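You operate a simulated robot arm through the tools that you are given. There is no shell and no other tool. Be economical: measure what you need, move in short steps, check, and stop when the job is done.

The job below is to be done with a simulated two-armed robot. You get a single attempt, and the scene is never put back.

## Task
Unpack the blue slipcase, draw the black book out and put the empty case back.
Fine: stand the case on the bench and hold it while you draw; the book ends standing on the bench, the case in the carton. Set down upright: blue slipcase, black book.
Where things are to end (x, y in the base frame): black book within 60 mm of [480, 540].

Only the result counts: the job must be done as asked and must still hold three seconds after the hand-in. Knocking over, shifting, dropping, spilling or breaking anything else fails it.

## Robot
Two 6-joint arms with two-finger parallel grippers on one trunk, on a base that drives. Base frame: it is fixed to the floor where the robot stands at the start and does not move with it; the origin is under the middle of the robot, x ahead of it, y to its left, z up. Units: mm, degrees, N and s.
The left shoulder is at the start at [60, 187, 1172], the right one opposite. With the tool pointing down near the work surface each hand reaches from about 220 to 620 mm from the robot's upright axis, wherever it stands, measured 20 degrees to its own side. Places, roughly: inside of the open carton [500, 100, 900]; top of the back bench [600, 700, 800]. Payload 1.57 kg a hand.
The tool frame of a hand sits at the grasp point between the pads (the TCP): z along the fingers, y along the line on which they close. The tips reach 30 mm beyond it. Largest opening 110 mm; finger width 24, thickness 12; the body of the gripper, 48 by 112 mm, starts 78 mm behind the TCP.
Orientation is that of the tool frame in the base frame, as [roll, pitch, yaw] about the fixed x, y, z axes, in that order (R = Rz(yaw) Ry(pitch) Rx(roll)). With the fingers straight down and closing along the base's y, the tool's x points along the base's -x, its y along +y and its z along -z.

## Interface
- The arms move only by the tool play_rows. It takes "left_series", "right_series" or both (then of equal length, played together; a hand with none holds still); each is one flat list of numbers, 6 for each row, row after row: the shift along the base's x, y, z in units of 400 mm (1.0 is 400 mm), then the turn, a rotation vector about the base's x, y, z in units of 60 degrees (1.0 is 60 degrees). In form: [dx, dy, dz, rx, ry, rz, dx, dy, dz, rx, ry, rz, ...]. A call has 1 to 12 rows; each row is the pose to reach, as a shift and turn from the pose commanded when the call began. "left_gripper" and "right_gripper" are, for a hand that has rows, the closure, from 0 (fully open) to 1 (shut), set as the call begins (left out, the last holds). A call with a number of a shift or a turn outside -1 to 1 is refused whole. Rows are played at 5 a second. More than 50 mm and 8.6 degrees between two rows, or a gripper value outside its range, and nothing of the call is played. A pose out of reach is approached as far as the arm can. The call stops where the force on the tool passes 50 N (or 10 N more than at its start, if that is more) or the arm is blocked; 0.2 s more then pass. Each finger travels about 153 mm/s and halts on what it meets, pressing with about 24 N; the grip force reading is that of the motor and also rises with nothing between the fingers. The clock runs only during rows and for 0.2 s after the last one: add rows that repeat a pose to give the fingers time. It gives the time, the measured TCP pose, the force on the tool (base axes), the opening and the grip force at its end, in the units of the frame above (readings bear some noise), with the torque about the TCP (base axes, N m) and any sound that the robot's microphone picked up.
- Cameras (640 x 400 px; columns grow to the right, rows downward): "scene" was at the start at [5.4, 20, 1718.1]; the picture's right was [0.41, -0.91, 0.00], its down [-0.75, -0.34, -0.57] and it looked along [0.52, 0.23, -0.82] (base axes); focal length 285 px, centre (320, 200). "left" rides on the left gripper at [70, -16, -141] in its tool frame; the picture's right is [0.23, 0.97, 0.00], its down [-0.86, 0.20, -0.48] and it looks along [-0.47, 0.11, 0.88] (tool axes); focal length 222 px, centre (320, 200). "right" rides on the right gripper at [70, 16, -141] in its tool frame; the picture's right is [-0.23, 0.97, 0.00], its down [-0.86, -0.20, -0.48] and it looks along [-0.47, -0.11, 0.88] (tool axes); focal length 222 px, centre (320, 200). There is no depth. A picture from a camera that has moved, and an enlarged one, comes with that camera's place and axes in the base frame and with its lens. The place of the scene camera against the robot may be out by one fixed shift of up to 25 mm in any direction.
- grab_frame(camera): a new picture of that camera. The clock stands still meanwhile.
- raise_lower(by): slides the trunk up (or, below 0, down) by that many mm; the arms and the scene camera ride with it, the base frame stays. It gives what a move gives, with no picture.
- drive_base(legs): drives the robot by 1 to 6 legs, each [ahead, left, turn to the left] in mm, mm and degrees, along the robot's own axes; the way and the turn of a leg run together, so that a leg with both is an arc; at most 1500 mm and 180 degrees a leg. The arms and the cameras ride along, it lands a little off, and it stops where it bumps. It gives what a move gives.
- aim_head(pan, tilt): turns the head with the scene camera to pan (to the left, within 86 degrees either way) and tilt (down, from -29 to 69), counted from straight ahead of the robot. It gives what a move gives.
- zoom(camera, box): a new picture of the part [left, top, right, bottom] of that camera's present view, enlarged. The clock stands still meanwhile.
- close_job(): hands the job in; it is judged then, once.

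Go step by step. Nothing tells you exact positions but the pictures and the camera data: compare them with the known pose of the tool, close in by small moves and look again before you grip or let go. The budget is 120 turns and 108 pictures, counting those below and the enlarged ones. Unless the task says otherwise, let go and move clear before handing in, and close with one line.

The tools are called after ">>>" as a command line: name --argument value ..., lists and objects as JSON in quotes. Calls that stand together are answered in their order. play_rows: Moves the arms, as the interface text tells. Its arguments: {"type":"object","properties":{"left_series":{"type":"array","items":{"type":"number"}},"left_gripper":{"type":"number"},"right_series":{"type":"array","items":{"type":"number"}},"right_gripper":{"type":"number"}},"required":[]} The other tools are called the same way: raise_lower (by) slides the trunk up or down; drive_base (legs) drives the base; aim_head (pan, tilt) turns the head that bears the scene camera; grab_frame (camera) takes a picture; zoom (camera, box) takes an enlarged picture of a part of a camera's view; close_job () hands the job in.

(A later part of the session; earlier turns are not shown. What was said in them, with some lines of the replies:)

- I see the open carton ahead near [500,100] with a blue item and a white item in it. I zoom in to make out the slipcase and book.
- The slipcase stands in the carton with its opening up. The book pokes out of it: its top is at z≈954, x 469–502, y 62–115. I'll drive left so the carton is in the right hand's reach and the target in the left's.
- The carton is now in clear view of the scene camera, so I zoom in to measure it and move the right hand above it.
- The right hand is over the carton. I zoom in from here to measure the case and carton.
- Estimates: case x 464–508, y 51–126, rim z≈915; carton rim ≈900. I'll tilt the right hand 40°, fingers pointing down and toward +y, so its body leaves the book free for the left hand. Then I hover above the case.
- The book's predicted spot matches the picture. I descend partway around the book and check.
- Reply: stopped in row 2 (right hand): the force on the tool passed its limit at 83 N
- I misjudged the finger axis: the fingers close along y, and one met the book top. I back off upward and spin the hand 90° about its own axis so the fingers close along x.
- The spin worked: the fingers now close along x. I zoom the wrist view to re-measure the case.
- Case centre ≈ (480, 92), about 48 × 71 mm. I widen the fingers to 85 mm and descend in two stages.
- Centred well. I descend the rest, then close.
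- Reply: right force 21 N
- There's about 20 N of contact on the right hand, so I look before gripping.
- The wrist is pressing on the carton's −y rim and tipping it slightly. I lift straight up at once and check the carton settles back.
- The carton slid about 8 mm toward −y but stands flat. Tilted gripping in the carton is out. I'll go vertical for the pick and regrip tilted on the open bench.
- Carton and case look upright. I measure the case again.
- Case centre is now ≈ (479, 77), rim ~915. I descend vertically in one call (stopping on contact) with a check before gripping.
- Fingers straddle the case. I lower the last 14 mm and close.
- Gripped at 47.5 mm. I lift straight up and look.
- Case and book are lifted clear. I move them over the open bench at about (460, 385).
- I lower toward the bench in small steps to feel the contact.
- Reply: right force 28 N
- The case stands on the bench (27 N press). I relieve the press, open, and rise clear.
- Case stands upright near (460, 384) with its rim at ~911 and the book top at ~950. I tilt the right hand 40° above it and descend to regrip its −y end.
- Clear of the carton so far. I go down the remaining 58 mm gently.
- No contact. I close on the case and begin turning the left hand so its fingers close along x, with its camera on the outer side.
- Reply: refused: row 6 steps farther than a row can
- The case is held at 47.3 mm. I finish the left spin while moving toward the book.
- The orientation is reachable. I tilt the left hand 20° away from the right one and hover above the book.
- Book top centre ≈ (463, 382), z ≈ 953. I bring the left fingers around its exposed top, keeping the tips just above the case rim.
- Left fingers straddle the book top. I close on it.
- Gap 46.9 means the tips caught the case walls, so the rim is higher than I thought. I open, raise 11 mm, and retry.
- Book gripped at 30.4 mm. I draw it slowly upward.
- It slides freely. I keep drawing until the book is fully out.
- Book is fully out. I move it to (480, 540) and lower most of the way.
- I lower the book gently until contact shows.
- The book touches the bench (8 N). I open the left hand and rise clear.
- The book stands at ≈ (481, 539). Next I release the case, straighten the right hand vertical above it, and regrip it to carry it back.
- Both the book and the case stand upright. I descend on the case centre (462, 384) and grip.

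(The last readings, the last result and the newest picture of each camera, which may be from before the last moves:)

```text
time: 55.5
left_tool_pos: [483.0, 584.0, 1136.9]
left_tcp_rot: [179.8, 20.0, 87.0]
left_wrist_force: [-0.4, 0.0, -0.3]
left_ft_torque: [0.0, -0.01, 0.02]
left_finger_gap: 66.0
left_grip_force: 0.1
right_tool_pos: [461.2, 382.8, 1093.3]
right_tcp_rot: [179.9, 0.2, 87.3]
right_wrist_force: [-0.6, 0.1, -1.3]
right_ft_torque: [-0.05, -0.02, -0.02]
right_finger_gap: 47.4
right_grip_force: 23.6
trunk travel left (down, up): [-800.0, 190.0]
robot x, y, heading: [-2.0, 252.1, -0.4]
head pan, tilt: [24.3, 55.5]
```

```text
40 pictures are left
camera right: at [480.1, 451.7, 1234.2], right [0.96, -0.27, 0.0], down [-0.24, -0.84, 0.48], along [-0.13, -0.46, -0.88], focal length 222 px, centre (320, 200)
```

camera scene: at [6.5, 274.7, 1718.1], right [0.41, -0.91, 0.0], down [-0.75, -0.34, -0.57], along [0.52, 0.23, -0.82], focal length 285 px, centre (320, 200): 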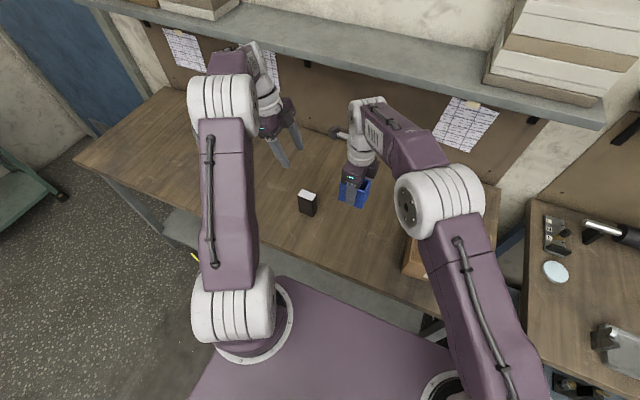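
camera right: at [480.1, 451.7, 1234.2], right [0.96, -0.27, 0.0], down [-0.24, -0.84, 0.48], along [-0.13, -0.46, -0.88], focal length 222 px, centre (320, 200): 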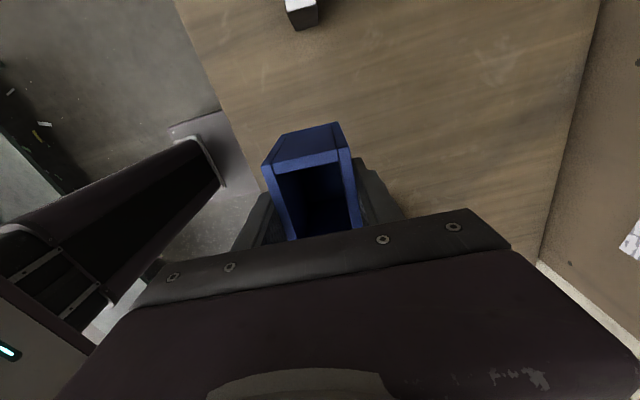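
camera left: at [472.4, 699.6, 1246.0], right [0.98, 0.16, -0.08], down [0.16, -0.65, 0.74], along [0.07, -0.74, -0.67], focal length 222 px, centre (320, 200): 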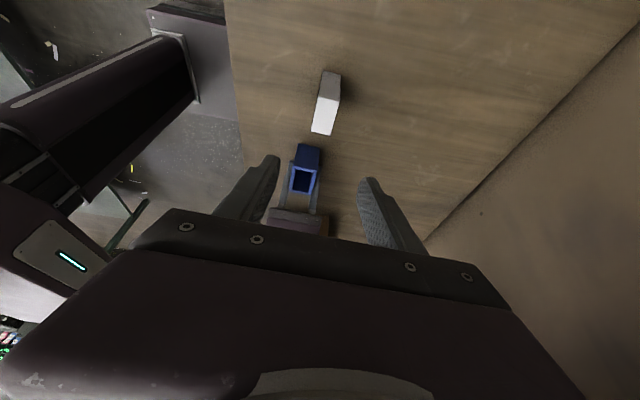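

Case held. I carry it back over the carton at about (479, 78).

>>> play_rows --right_series '[0.005, -0.1, 0.04, 0, 0, 0, 0.01, -0.21, 0.05, 0, 0, 0, 0.015, -0.32, 0.05, 0, 0, 0, 0.02, -0.43, 0.05, 0, 0, 0, 0.03, -0.54, 0.05, 0, 0, 0, 0.04, -0.65, 0.05, 0, 0, 0, 0.045, -0.76, 0.05, 0, 0, 0, 0.045, -0.76, 0.05, 0, 0, 0]'

>>> grab_frame --camera "right"

>>> grab_frame --camera "scene"

```text
time: 57.3
left_tool_pos: [482.1, 584.9, 1137.4]
left_tcp_rot: [179.8, 20.0, 86.9]
left_wrist_force: [-0.7, -0.5, 1.1]
left_ft_torque: [0.01, -0.01, 0.02]
left_finger_gap: 66.0
left_grip_force: 0.0
right_tool_pos: [480.9, 83.5, 1111.6]
right_tcp_rot: [179.9, 0.3, 87.3]
right_wrist_force: [-0.3, 1.0, 0.4]
right_ft_torque: [0.0, 0.0, -0.03]
right_finger_gap: 47.4
right_grip_force: 23.8
trunk travel left (down, up): [-800.0, 190.0]
robot x, y, heading: [3.0, 255.2, -0.2]
head pan, tilt: [24.3, 55.5]
```

```text
39 pictures are left
camera right: at [500.3, 152.1, 1250.9], right [0.96, -0.27, 0.0], down [-0.24, -0.84, 0.48], along [-0.13, -0.46, -0.88], focal length 222 px, centre (320, 200)
```

right: 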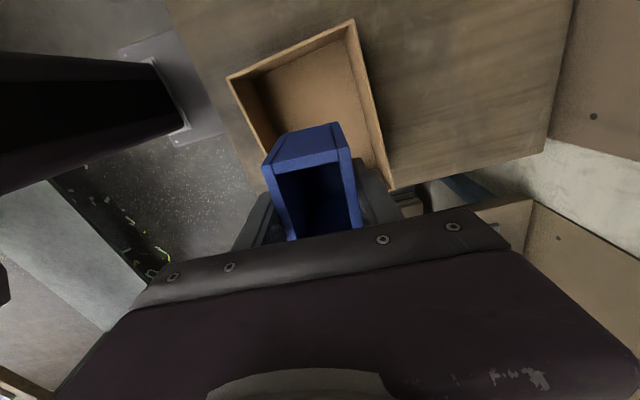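

```text
38 pictures are left
camera scene: at [6.2, 275.3, 1718.1], right [0.41, -0.91, 0.0], down [-0.75, -0.34, -0.57], along [0.52, 0.23, -0.82], focal length 285 px, centre (320, 200)
```

scene: 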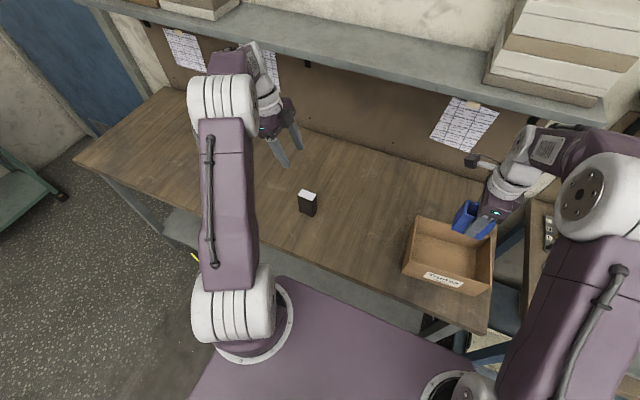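

Aligned with where it came from. I descend into the carton.

>>> play_rows --right_series '[0, -0.005, -0.1, 0, 0, 0, 0, -0.005, -0.2, 0, 0, 0, 0, -0.005, -0.3, 0, 0, 0, 0, -0.005, -0.4, 0, 0, 0, 0, -0.005, -0.48, 0, 0, 0, 0, -0.005, -0.52, 0, 0, 0, 0, -0.005, -0.52, 0, 0, 0]'

>>> play_rows --right_series '[0, 0, -0.01, 0, 0, 0, 0, 0, -0.014, 0, 0, 0, 0, 0, -0.014, 0, 0, 0]'

>>> zoom --camera "scene" --box '[388, 200, 516, 280]'

```text
time: 58.9
left_tool_pos: [483.3, 584.8, 1137.4]
left_tcp_rot: [179.9, 20.1, 86.9]
left_wrist_force: [0.2, -0.1, -0.2]
left_ft_torque: [0.0, -0.01, -0.03]
left_finger_gap: 65.9
left_grip_force: 0.2
right_tool_pos: [481.5, 77.5, 904.6]
right_tcp_rot: [179.9, 0.3, 87.2]
right_wrist_force: [0.0, -0.2, -1.2]
right_ft_torque: [0.01, -0.02, 0.0]
right_finger_gap: 47.5
right_grip_force: 24.1
trunk travel left (down, up): [-800.0, 190.0]
robot x, y, heading: [-0.8, 255.5, -0.3]
head pan, tilt: [24.3, 55.5]
```

```text
time: 59.7
left_tool_pos: [482.2, 584.6, 1137.8]
left_tcp_rot: [179.8, 20.0, 86.8]
left_wrist_force: [-0.3, 0.4, -0.1]
left_ft_torque: [-0.03, 0.01, -0.02]
left_finger_gap: 66.2
left_grip_force: 0.0
right_tool_pos: [479.7, 77.9, 901.3]
right_tcp_rot: [179.9, 0.1, 87.3]
right_wrist_force: [0.2, -0.1, -0.4]
right_ft_torque: [-0.02, 0.0, 0.02]
right_finger_gap: 47.6
right_grip_force: 24.5
trunk travel left (down, up): [-800.0, 190.0]
robot x, y, heading: [-2.9, 253.1, -0.2]
head pan, tilt: [24.3, 55.5]
```

```text
5.00 times, centred on (452, 240) of scene
camera zoom: at [6.3, 274.6, 1718.1], right [0.41, -0.91, 0.0], down [-0.75, -0.34, -0.57], along [0.52, 0.23, -0.82], focal length 1425 px, centre (-340, 0)
```

zoom: 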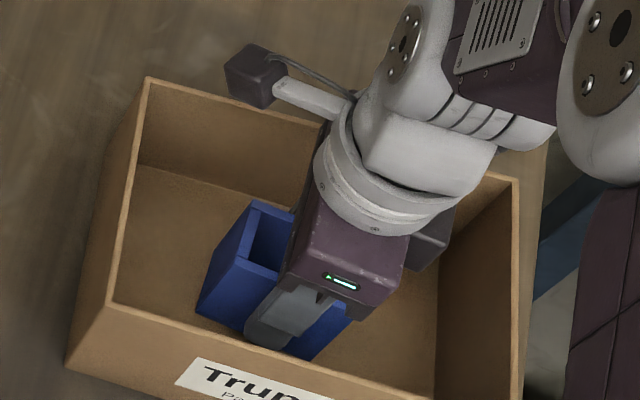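

Nearly down. I take small steps until contact.

>>> play_rows --right_series '[0, 0, -0.005, 0, 0, 0, 0, 0, -0.008, 0, 0, 0, 0, 0, -0.008, 0, 0, 0]'

>>> play_rows --right_series '[0, 0, -0.003, 0, 0, 0, 0, 0, -0.006, 0, 0, 0, 0, 0, -0.006, 0, 0, 0]'

```text
time: 60.5
left_tool_pos: [481.1, 586.3, 1138.2]
left_tcp_rot: [179.8, 20.0, 86.8]
left_wrist_force: [-0.3, -0.3, 0.3]
left_ft_torque: [-0.03, 0.0, 0.01]
left_finger_gap: 66.0
left_grip_force: 0.0
right_tool_pos: [478.8, 78.7, 898.8]
right_tcp_rot: [179.7, 0.2, 87.1]
right_wrist_force: [0.8, -4.0, 14.8]
right_ft_torque: [-0.1, 0.24, 0.06]
right_finger_gap: 47.7
right_grip_force: 23.8
trunk travel left (down, up): [-800.0, 190.0]
robot x, y, heading: [0.8, 254.8, -0.4]
head pan, tilt: [24.3, 55.5]
```

```text
time: 61.3
left_tool_pos: [480.3, 585.9, 1138.3]
left_tcp_rot: [179.7, 19.9, 86.7]
left_wrist_force: [-0.1, -0.1, 0.0]
left_ft_torque: [-0.01, 0.01, 0.04]
left_finger_gap: 65.9
left_grip_force: 0.0
right_tool_pos: [477.3, 79.9, 895.1]
right_tcp_rot: [179.7, 0.2, 87.2]
right_wrist_force: [2.3, -0.8, 26.0]
right_ft_torque: [0.05, 0.19, 0.01]
right_finger_gap: 47.1
right_grip_force: 23.6
trunk travel left (down, up): [-800.0, 190.0]
robot x, y, heading: [1.2, 255.4, -0.1]
head pan, tilt: [24.3, 55.5]
```

Contact with the carton floor. I relieve, release, and rise.

>>> play_rows --right_series '[0, 0, 0.006, 0, 0, 0, 0, 0, 0.006, 0, 0, 0]'

>>> play_rows --right_series '[0, 0, 0, 0, 0, 0, 0, 0, 0, 0, 0, 0, 0, 0, 0.05, 0, 0, 0, 0, 0, 0.15, 0, 0, 0, 0, 0, 0.25, 0, 0, 0, 0, 0, 0.36, 0, 0, 0, 0, 0, 0.47, 0, 0, 0, 0, 0, 0.55, 0, 0, 0, 0, 0, 0.55, 0, 0, 0]' --right_gripper 0.23

>>> zoom --camera "scene" --box '[388, 200, 516, 280]'

>>> grab_frame --camera "right"

```text
time: 61.9
left_tool_pos: [481.7, 584.7, 1139.1]
left_tcp_rot: [179.8, 20.0, 86.9]
left_wrist_force: [-0.6, -0.4, -0.3]
left_ft_torque: [0.05, 0.01, 0.0]
left_finger_gap: 66.0
left_grip_force: 0.1
right_tool_pos: [477.1, 77.0, 896.2]
right_tcp_rot: [-179.9, 0.2, 87.2]
right_wrist_force: [0.5, 0.4, 0.8]
right_ft_torque: [-0.02, -0.06, 0.02]
right_finger_gap: 47.4
right_grip_force: 24.0
trunk travel left (down, up): [-800.0, 190.0]
robot x, y, heading: [0.5, 252.3, -0.4]
head pan, tilt: [24.3, 55.5]
```

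```text
time: 63.9
left_tool_pos: [483.2, 584.5, 1136.8]
left_tcp_rot: [179.8, 20.0, 86.9]
left_wrist_force: [-0.3, -0.6, 0.6]
left_ft_torque: [-0.02, 0.01, 0.01]
left_finger_gap: 66.0
left_grip_force: 0.1
right_tool_pos: [477.5, 77.3, 1114.3]
right_tcp_rot: [179.9, 0.2, 87.2]
right_wrist_force: [0.6, -0.2, -0.7]
right_ft_torque: [-0.03, 0.03, 0.04]
right_finger_gap: 84.7
right_grip_force: 0.0
trunk travel left (down, up): [-800.0, 190.0]
robot x, y, heading: [-2.5, 254.4, -0.3]
head pan, tilt: [24.3, 55.5]
```

```text
5.00 times, centred on (452, 240) of scene
camera zoom: at [6.7, 274.5, 1718.1], right [0.41, -0.91, 0.0], down [-0.75, -0.34, -0.57], along [0.52, 0.23, -0.82], focal length 1425 px, centre (-340, 0)
```

zoom: 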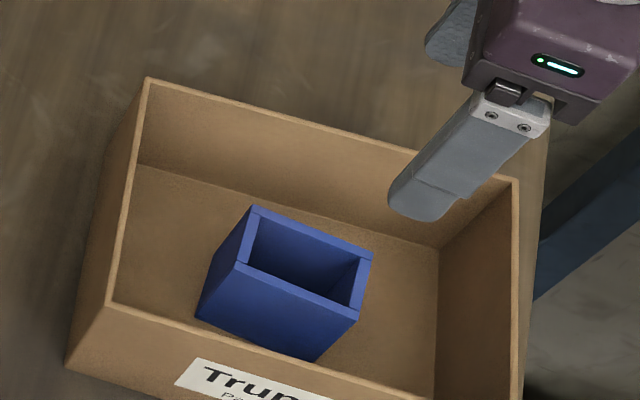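

```text
35 pictures are left
camera right: at [498.7, 146.5, 1255.2], right [0.96, -0.27, 0.0], down [-0.24, -0.84, 0.48], along [-0.13, -0.46, -0.88], focal length 222 px, centre (320, 200)
```

right: 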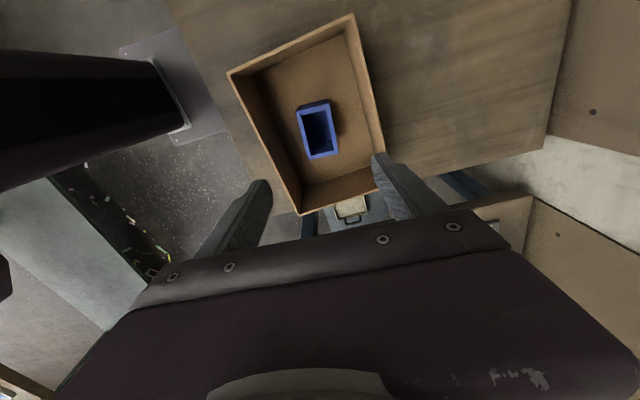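

The case stands in the carton. Comparing with the first view, my bump moved the carton about 9 mm toward −y with ~1° of turn, so I'll gently pull it back by its +y rim. First I turn the right hand to close across that wall.

>>> play_rows --right_series '[0, 0.04, 0.03, 0, 0, 0.137, 0, 0.08, 0.03, 0, 0, 0.274, 0, 0.12, 0.03, 0, 0, 0.41, 0, 0.16, 0.03, 0, 0, 0.547, 0, 0.2, 0.03, 0, 0, 0.684, 0, 0.24, 0.03, 0, 0, 0.821, 0, 0.284, 0.03, 0, 0, 0.821]' --right_gripper 0.45

>>> play_rows --right_series '[0, 0, 0, 0, 0, 0.137, 0, 0, 0, 0, 0, 0.274, 0, 0, 0, 0, 0, 0.41, 0, 0, 0, 0, 0, 0.547, 0, 0, 0, 0, 0, 0.684, 0, 0, 0, 0, 0, 0.821, 0, 0, 0, 0, 0, 0.821]'

>>> grab_frame --camera "right"

>>> zoom --camera "scene" --box '[388, 200, 516, 280]'

```text
time: 65.5
left_tool_pos: [482.8, 585.7, 1136.5]
left_tcp_rot: [179.7, 19.9, 86.9]
left_wrist_force: [0.2, 0.2, -0.1]
left_ft_torque: [0.01, -0.01, 0.01]
left_finger_gap: 66.1
left_grip_force: 0.1
right_tool_pos: [477.5, 192.2, 1128.1]
right_tcp_rot: [179.9, 0.3, 136.6]
right_wrist_force: [-0.3, 0.0, -0.2]
right_ft_torque: [0.01, 0.01, -0.02]
right_finger_gap: 60.3
right_grip_force: 0.0
trunk travel left (down, up): [-800.0, 190.0]
robot x, y, heading: [-2.1, 257.6, -0.1]
head pan, tilt: [24.3, 55.5]
```

```text
time: 67.1
left_tool_pos: [481.6, 583.8, 1138.3]
left_tcp_rot: [179.8, 20.0, 86.9]
left_wrist_force: [-0.7, -0.4, 0.3]
left_ft_torque: [0.01, 0.04, 0.02]
left_finger_gap: 66.1
left_grip_force: 0.1
right_tool_pos: [478.8, 191.5, 1128.2]
right_tcp_rot: [180.0, 0.1, -174.1]
right_wrist_force: [-0.2, -0.3, 0.1]
right_ft_torque: [-0.03, 0.02, 0.02]
right_finger_gap: 60.5
right_grip_force: 0.1
trunk travel left (down, up): [-800.0, 190.0]
robot x, y, heading: [1.5, 252.8, -0.2]
head pan, tilt: [24.3, 55.5]
```

```text
34 pictures are left
camera right: at [407.4, 198.7, 1268.4], right [0.13, 0.99, 0.0], down [0.87, -0.11, 0.48], along [0.48, -0.06, -0.88], focal length 222 px, centre (320, 200)
```

right: 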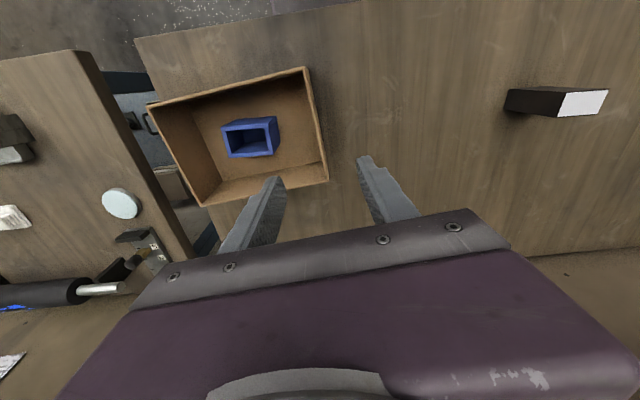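

```text
5.00 times, centred on (452, 240) of scene
camera zoom: at [6.2, 274.6, 1718.1], right [0.41, -0.91, 0.0], down [-0.75, -0.34, -0.57], along [0.52, 0.23, -0.82], focal length 1425 px, centre (-340, 0)
```

zoom: 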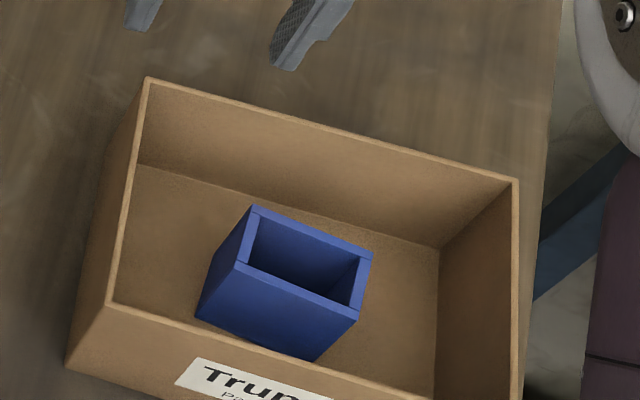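

The wall's midpoint is ≈ (476, 185), rim ~938. I descend partway and check alignment.

>>> play_rows --right_series '[-0.006, -0.016, -0.1, 0, 0, 0, -0.006, -0.016, -0.2, 0, 0, 0, -0.006, -0.016, -0.32, 0, 0, 0, -0.006, -0.016, -0.32, 0, 0, 0]'

>>> grab_frame --camera "right"

>>> zoom --camera "scene" --box '[388, 180, 516, 260]'

```text
time: 68.1
left_tool_pos: [481.8, 585.1, 1137.1]
left_tcp_rot: [179.8, 19.9, 87.0]
left_wrist_force: [-0.7, 0.8, -0.6]
left_ft_torque: [0.0, 0.01, 0.03]
left_finger_gap: 65.9
left_grip_force: 0.1
right_tool_pos: [476.2, 183.0, 997.9]
right_tcp_rot: [179.9, 0.2, -174.3]
right_wrist_force: [0.1, 0.3, -0.1]
right_ft_torque: [-0.04, 0.0, 0.01]
right_finger_gap: 60.7
right_grip_force: 0.2
trunk travel left (down, up): [-800.0, 190.0]
robot x, y, heading: [0.6, 252.2, -0.3]
head pan, tilt: [24.3, 55.5]
```

```text
32 pictures are left
camera right: at [405.4, 192.3, 1138.9], right [0.13, 0.99, 0.0], down [0.87, -0.11, 0.48], along [0.48, -0.06, -0.88], focal length 222 px, centre (320, 200)
```

right: 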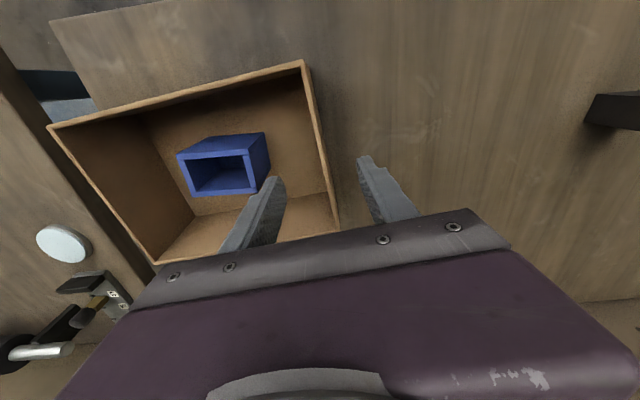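

```text
5.00 times, centred on (452, 220) of scene
camera zoom: at [5.6, 274.4, 1718.1], right [0.41, -0.91, 0.0], down [-0.75, -0.34, -0.57], along [0.52, 0.23, -0.82], focal length 1425 px, centre (-340, 100)
```

zoom: 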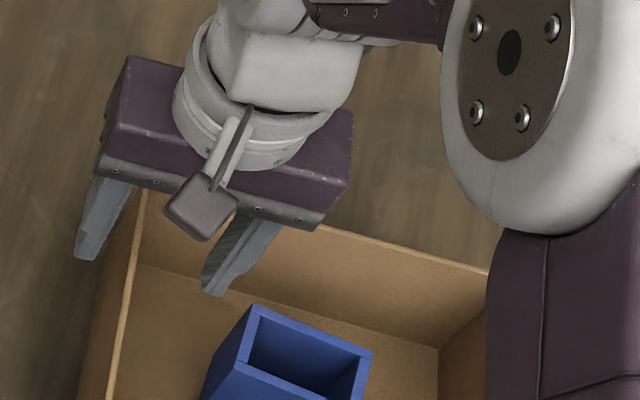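

The wall sits centred between the fingers. I descend to overlap the rim by ~15 mm and close.

>>> play_rows --right_series '[0, 0.004, -0.06, 0, 0, 0, 0, 0.004, -0.115, 0, 0, 0, 0, 0.004, -0.115, 0, 0, 0]'

>>> play_rows --right_series '[0, 0, 0, 0, 0, 0, 0, 0, 0, 0, 0, 0, 0, 0, 0, 0, 0, 0, 0, 0, 0, 0, 0, 0]' --right_gripper 1.0

>>> zoom --camera "scene" --box '[388, 200, 516, 280]'

```text
time: 68.9
left_tool_pos: [481.7, 584.3, 1138.2]
left_tcp_rot: [179.8, 20.1, 86.9]
left_wrist_force: [0.3, 0.3, 0.3]
left_ft_torque: [-0.01, -0.03, 0.04]
left_finger_gap: 66.1
left_grip_force: 0.1
right_tool_pos: [478.3, 184.3, 954.6]
right_tcp_rot: [179.9, 0.3, -174.3]
right_wrist_force: [0.5, 0.5, -0.8]
right_ft_torque: [0.01, 0.03, -0.03]
right_finger_gap: 60.4
right_grip_force: 0.1
trunk travel left (down, up): [-800.0, 190.0]
robot x, y, heading: [-0.5, 255.5, -0.1]
head pan, tilt: [24.3, 55.5]
```

```text
time: 69.9
left_tool_pos: [481.9, 584.5, 1138.1]
left_tcp_rot: [179.8, 19.9, 87.0]
left_wrist_force: [0.7, 0.1, 0.3]
left_ft_torque: [-0.03, 0.03, -0.02]
left_finger_gap: 66.0
left_grip_force: 0.1
right_tool_pos: [478.4, 183.4, 955.6]
right_tcp_rot: [179.8, 0.3, -174.2]
right_wrist_force: [0.0, 0.5, 0.0]
right_ft_torque: [-0.01, 0.02, -0.12]
right_finger_gap: 3.8
right_grip_force: 24.4
trunk travel left (down, up): [-800.0, 190.0]
robot x, y, heading: [2.7, 256.7, -0.3]
head pan, tilt: [24.3, 55.5]
```

```text
5.00 times, centred on (452, 240) of scene
camera zoom: at [6.2, 274.5, 1718.1], right [0.41, -0.91, 0.0], down [-0.75, -0.34, -0.57], along [0.52, 0.23, -0.82], focal length 1425 px, centre (-340, 0)
```

zoom: 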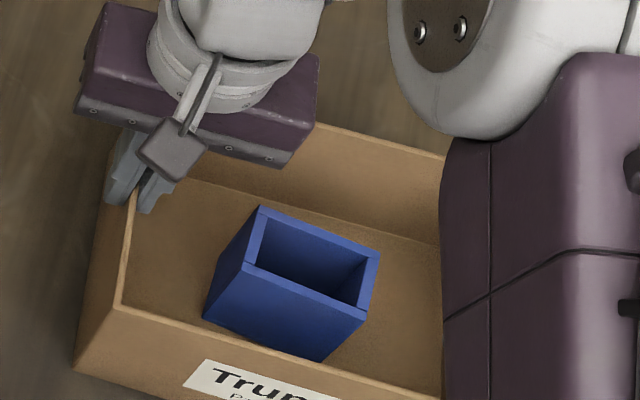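

The wall is gripped, though centring cost another ~5 mm. I pull slowly +15 mm in y, −4 mm in x, with +1.2° of turn, then compare.

>>> play_rows --right_series '[-0.001, 0.005, 0, 0, 0, 0.003, -0.003, 0.01, 0, 0, 0, 0.006, -0.005, 0.016, 0, 0, 0, 0.009, -0.007, 0.022, 0, 0, 0, 0.012, -0.008, 0.028, 0, 0, 0, 0.016, -0.009, 0.033, 0, 0, 0, 0.02, -0.01, 0.0375, 0, 0, 0, 0.02, -0.01, 0.0375, 0, 0, 0, 0.02]'

>>> zoom --camera "scene" --box '[388, 200, 516, 280]'

```text
time: 71.7
left_tool_pos: [480.2, 583.8, 1137.9]
left_tcp_rot: [179.7, 19.8, 86.8]
left_wrist_force: [-0.2, -0.1, -0.3]
left_ft_torque: [0.0, -0.01, -0.02]
left_finger_gap: 65.8
left_grip_force: 0.1
right_tool_pos: [473.1, 201.7, 954.6]
right_tcp_rot: [179.8, 0.5, -172.9]
right_wrist_force: [8.4, -7.0, 26.7]
right_ft_torque: [-0.74, -0.31, 0.16]
right_finger_gap: 5.0
right_grip_force: 24.0
trunk travel left (down, up): [-800.0, 190.0]
robot x, y, heading: [4.0, 257.1, -0.5]
head pan, tilt: [24.3, 55.5]
```

```text
5.00 times, centred on (452, 240) of scene
camera zoom: at [4.0, 273.3, 1718.2], right [0.41, -0.91, 0.0], down [-0.75, -0.34, -0.57], along [0.52, 0.23, -0.82], focal length 1425 px, centre (-340, 0)
```

zoom: 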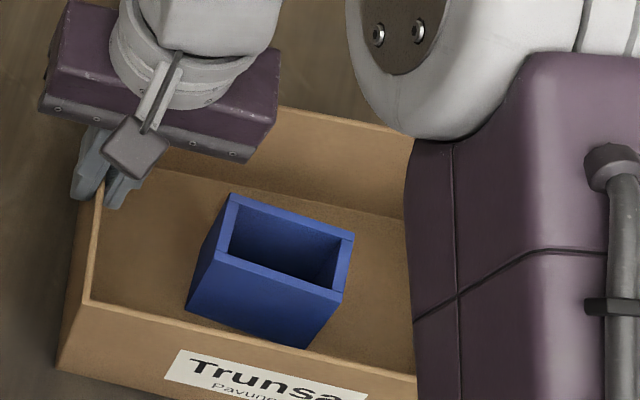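

The carton is nearly back, and the hand is loaded by friction. I open gently and see where it settles.

>>> play_rows --right_series '[0, 0, 0, 0, 0, 0, 0, 0, 0, 0, 0, 0, 0, 0, 0, 0, 0, 0]' --right_gripper 0.7

>>> zoom --camera "scene" --box '[388, 200, 516, 280]'

>>> grab_frame --camera "right"

```text
time: 72.5
left_tool_pos: [482.0, 584.5, 1137.2]
left_tcp_rot: [179.9, 20.0, 86.8]
left_wrist_force: [-0.5, -0.8, 0.5]
left_ft_torque: [-0.02, -0.01, 0.06]
left_finger_gap: 66.3
left_grip_force: 0.1
right_tool_pos: [473.1, 201.7, 952.6]
right_tcp_rot: [179.9, 0.2, -173.1]
right_wrist_force: [0.2, -0.4, 0.5]
right_ft_torque: [0.05, -0.02, -0.02]
right_finger_gap: 33.1
right_grip_force: 0.0
trunk travel left (down, up): [-800.0, 190.0]
robot x, y, heading: [1.3, 255.6, -0.1]
head pan, tilt: [24.3, 55.5]
```

```text
5.00 times, centred on (452, 240) of scene
camera zoom: at [6.6, 274.8, 1718.0], right [0.41, -0.91, 0.0], down [-0.75, -0.34, -0.57], along [0.52, 0.23, -0.82], focal length 1425 px, centre (-340, 0)
```

zoom: 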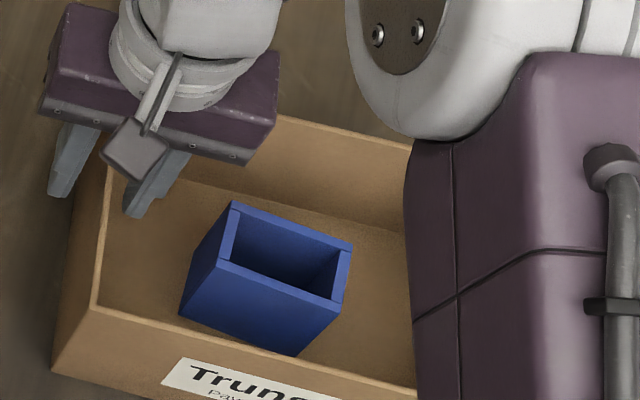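

```text
27 pictures are left
camera right: at [401.3, 209.6, 1093.4], right [0.11, 0.99, 0.0], down [0.87, -0.1, 0.48], along [0.48, -0.05, -0.88], focal length 222 px, centre (320, 200)
```

right: 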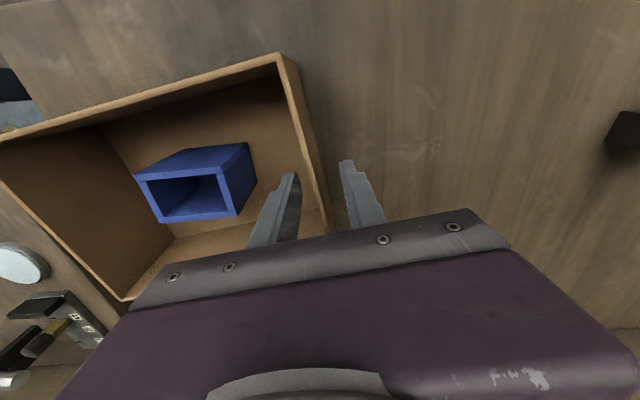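

The carton is back within about 2 mm of its original spot. I raise the right hand straight up and clear.

>>> play_rows --right_series '[0, 0, 0.06, 0, 0, 0, 0, 0, 0.15, 0, 0, 0, 0, 0, 0.26, 0, 0, 0, 0, 0, 0.37, 0, 0, 0, 0, 0, 0.48, 0, 0, 0, -0.08, 0.02, 0.58, 0, 0, 0, -0.18, 0.04, 0.62, 0, 0, 0, -0.28, 0.06, 0.65, 0, 0, 0, -0.28, 0.06, 0.65, 0, 0, 0]' --left_series '[0, 0, 0.05, 0, 0, 0, -0.03, 0.03, 0.1, 0, 0, 0, -0.08, 0.06, 0.12, 0, 0, 0, -0.13, 0.1, 0.14, 0, 0, 0, -0.18, 0.13, 0.14, 0, 0, 0, -0.2, 0.15, 0.14, 0, 0, 0, -0.2, 0.15, 0.14, 0, 0, 0, -0.2, 0.15, 0.14, 0, 0, 0, -0.2, 0.15, 0.14, 0, 0, 0]'

>>> grab_frame --camera "scene"

>>> zoom --camera "scene" --box '[388, 200, 516, 280]'

>>> zoom --camera "scene" --box '[248, 160, 376, 240]'

```text
refused: row 6 steps farther than a row can; nothing moved
```

```text
26 pictures are left
camera scene: at [6.6, 274.8, 1718.0], right [0.41, -0.91, 0.0], down [-0.75, -0.34, -0.57], along [0.52, 0.23, -0.82], focal length 285 px, centre (320, 200)
```

scene: 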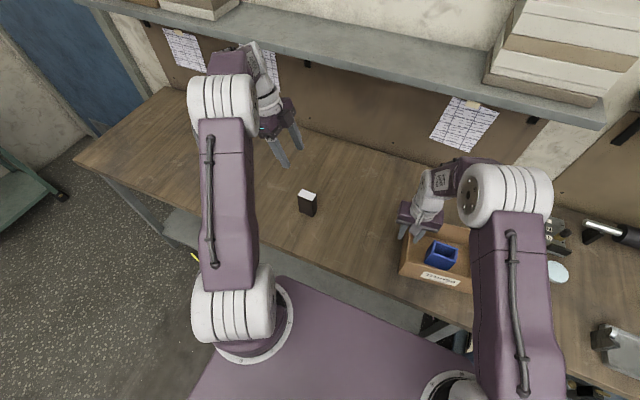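

```text
5.00 times, centred on (452, 240) of scene
camera zoom: at [6.6, 274.8, 1718.0], right [0.41, -0.91, 0.0], down [-0.75, -0.34, -0.57], along [0.52, 0.23, -0.82], focal length 1425 px, centre (-340, 0)
```

zoom: 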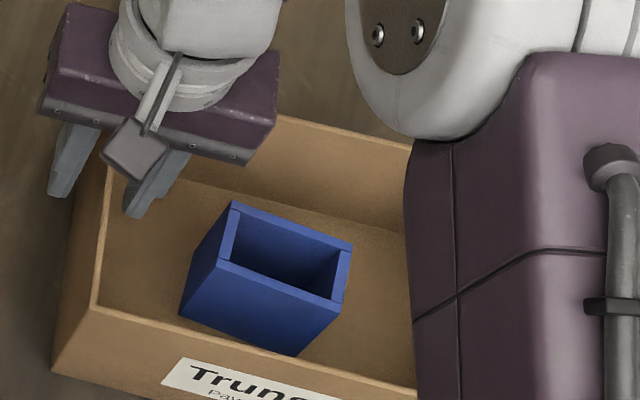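

```text
5.00 times, centred on (312, 200) of scene
camera zoom: at [6.6, 274.8, 1718.0], right [0.41, -0.91, 0.0], down [-0.75, -0.34, -0.57], along [0.52, 0.23, -0.82], focal length 1425 px, centre (360, 200)
```

zoom: 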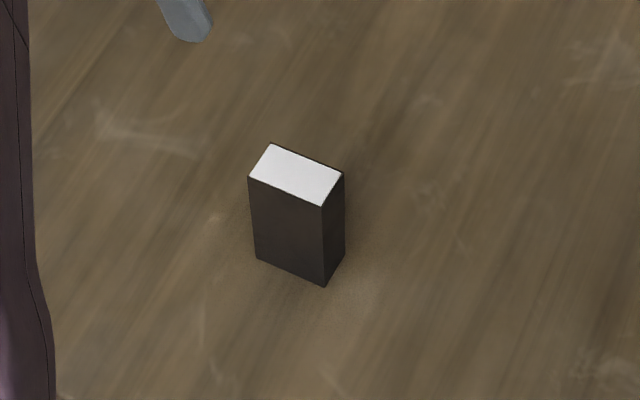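

That call was refused for step size, so I repeat the rise with smaller steps.

>>> play_rows --right_series '[0, 0, 0.06, 0, 0, 0, 0, 0, 0.15, 0, 0, 0, 0, 0, 0.25, 0, 0, 0, 0, 0, 0.35, 0, 0, 0, 0, 0, 0.45, 0, 0, 0, -0.05, 0, 0.53, 0, 0, 0, -0.14, 0, 0.55, 0, 0, 0, -0.23, 0, 0.55, 0, 0, 0, -0.23, 0, 0.55, 0, 0, 0]'

>>> grab_frame --camera "scene"

>>> zoom --camera "scene" --box '[388, 200, 516, 280]'

>>> grab_frame --camera "right"

```text
time: 74.5
left_tool_pos: [483.4, 584.9, 1137.8]
left_tcp_rot: [180.0, 20.0, 86.9]
left_wrist_force: [-0.2, -0.5, -0.9]
left_ft_torque: [0.03, 0.0, 0.0]
left_finger_gap: 66.0
left_grip_force: 0.0
right_tool_pos: [379.1, 200.3, 1169.2]
right_tcp_rot: [179.9, 0.2, -173.1]
right_wrist_force: [-0.5, 1.2, 0.2]
right_ft_torque: [0.05, 0.01, -0.01]
right_finger_gap: 33.2
right_grip_force: 0.0
trunk travel left (down, up): [-800.0, 190.0]
robot x, y, heading: [-2.2, 253.4, -0.3]
head pan, tilt: [24.3, 55.5]
```

```text
23 pictures are left
camera scene: at [7.1, 274.7, 1718.1], right [0.41, -0.91, 0.0], down [-0.75, -0.34, -0.57], along [0.52, 0.23, -0.82], focal length 285 px, centre (320, 200)
```

scene: 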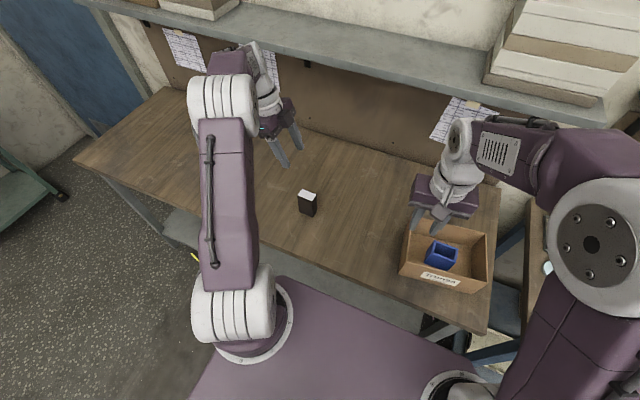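

```text
5.00 times, centred on (452, 240) of scene
camera zoom: at [7.1, 274.7, 1718.1], right [0.41, -0.91, 0.0], down [-0.75, -0.34, -0.57], along [0.52, 0.23, -0.82], focal length 1425 px, centre (-340, 0)
```

zoom: 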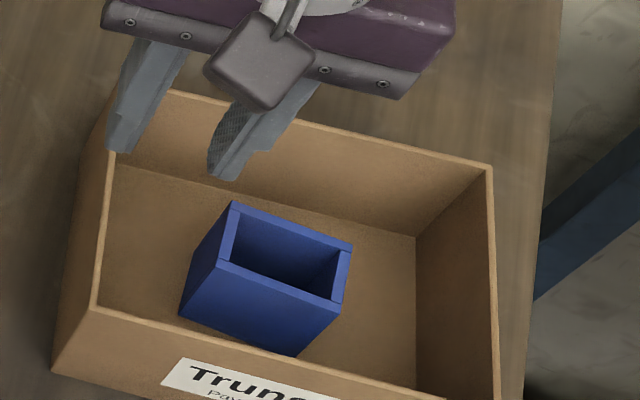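

```text
21 pictures are left
camera right: at [307.7, 207.5, 1310.7], right [0.11, 0.99, 0.0], down [0.87, -0.1, 0.48], along [0.48, -0.05, -0.88], focal length 222 px, centre (320, 200)
```

right: 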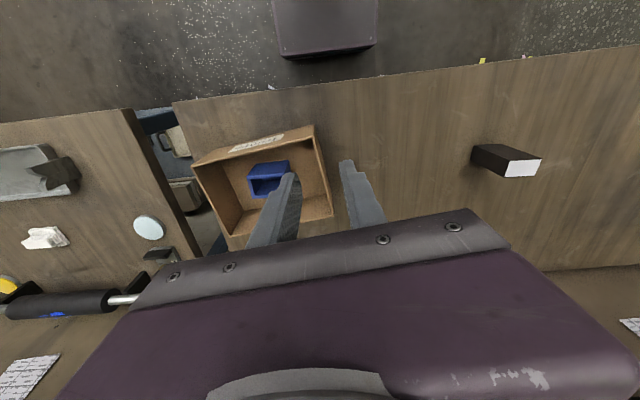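

The black book stands on the bench near (481, 539). The empty case stands upright in the carton, the carton is back in place, and both hands are clear, so I hand in.

>>> close_job

```text
The job is handed in.
```

The job is handed in: the black book stands on the bench at about (481, 539) and the empty blue slipcase stands upright in the carton. I bumped the carton on my first attempt at the pick and pulled it back to within about 4 mm of where it began.
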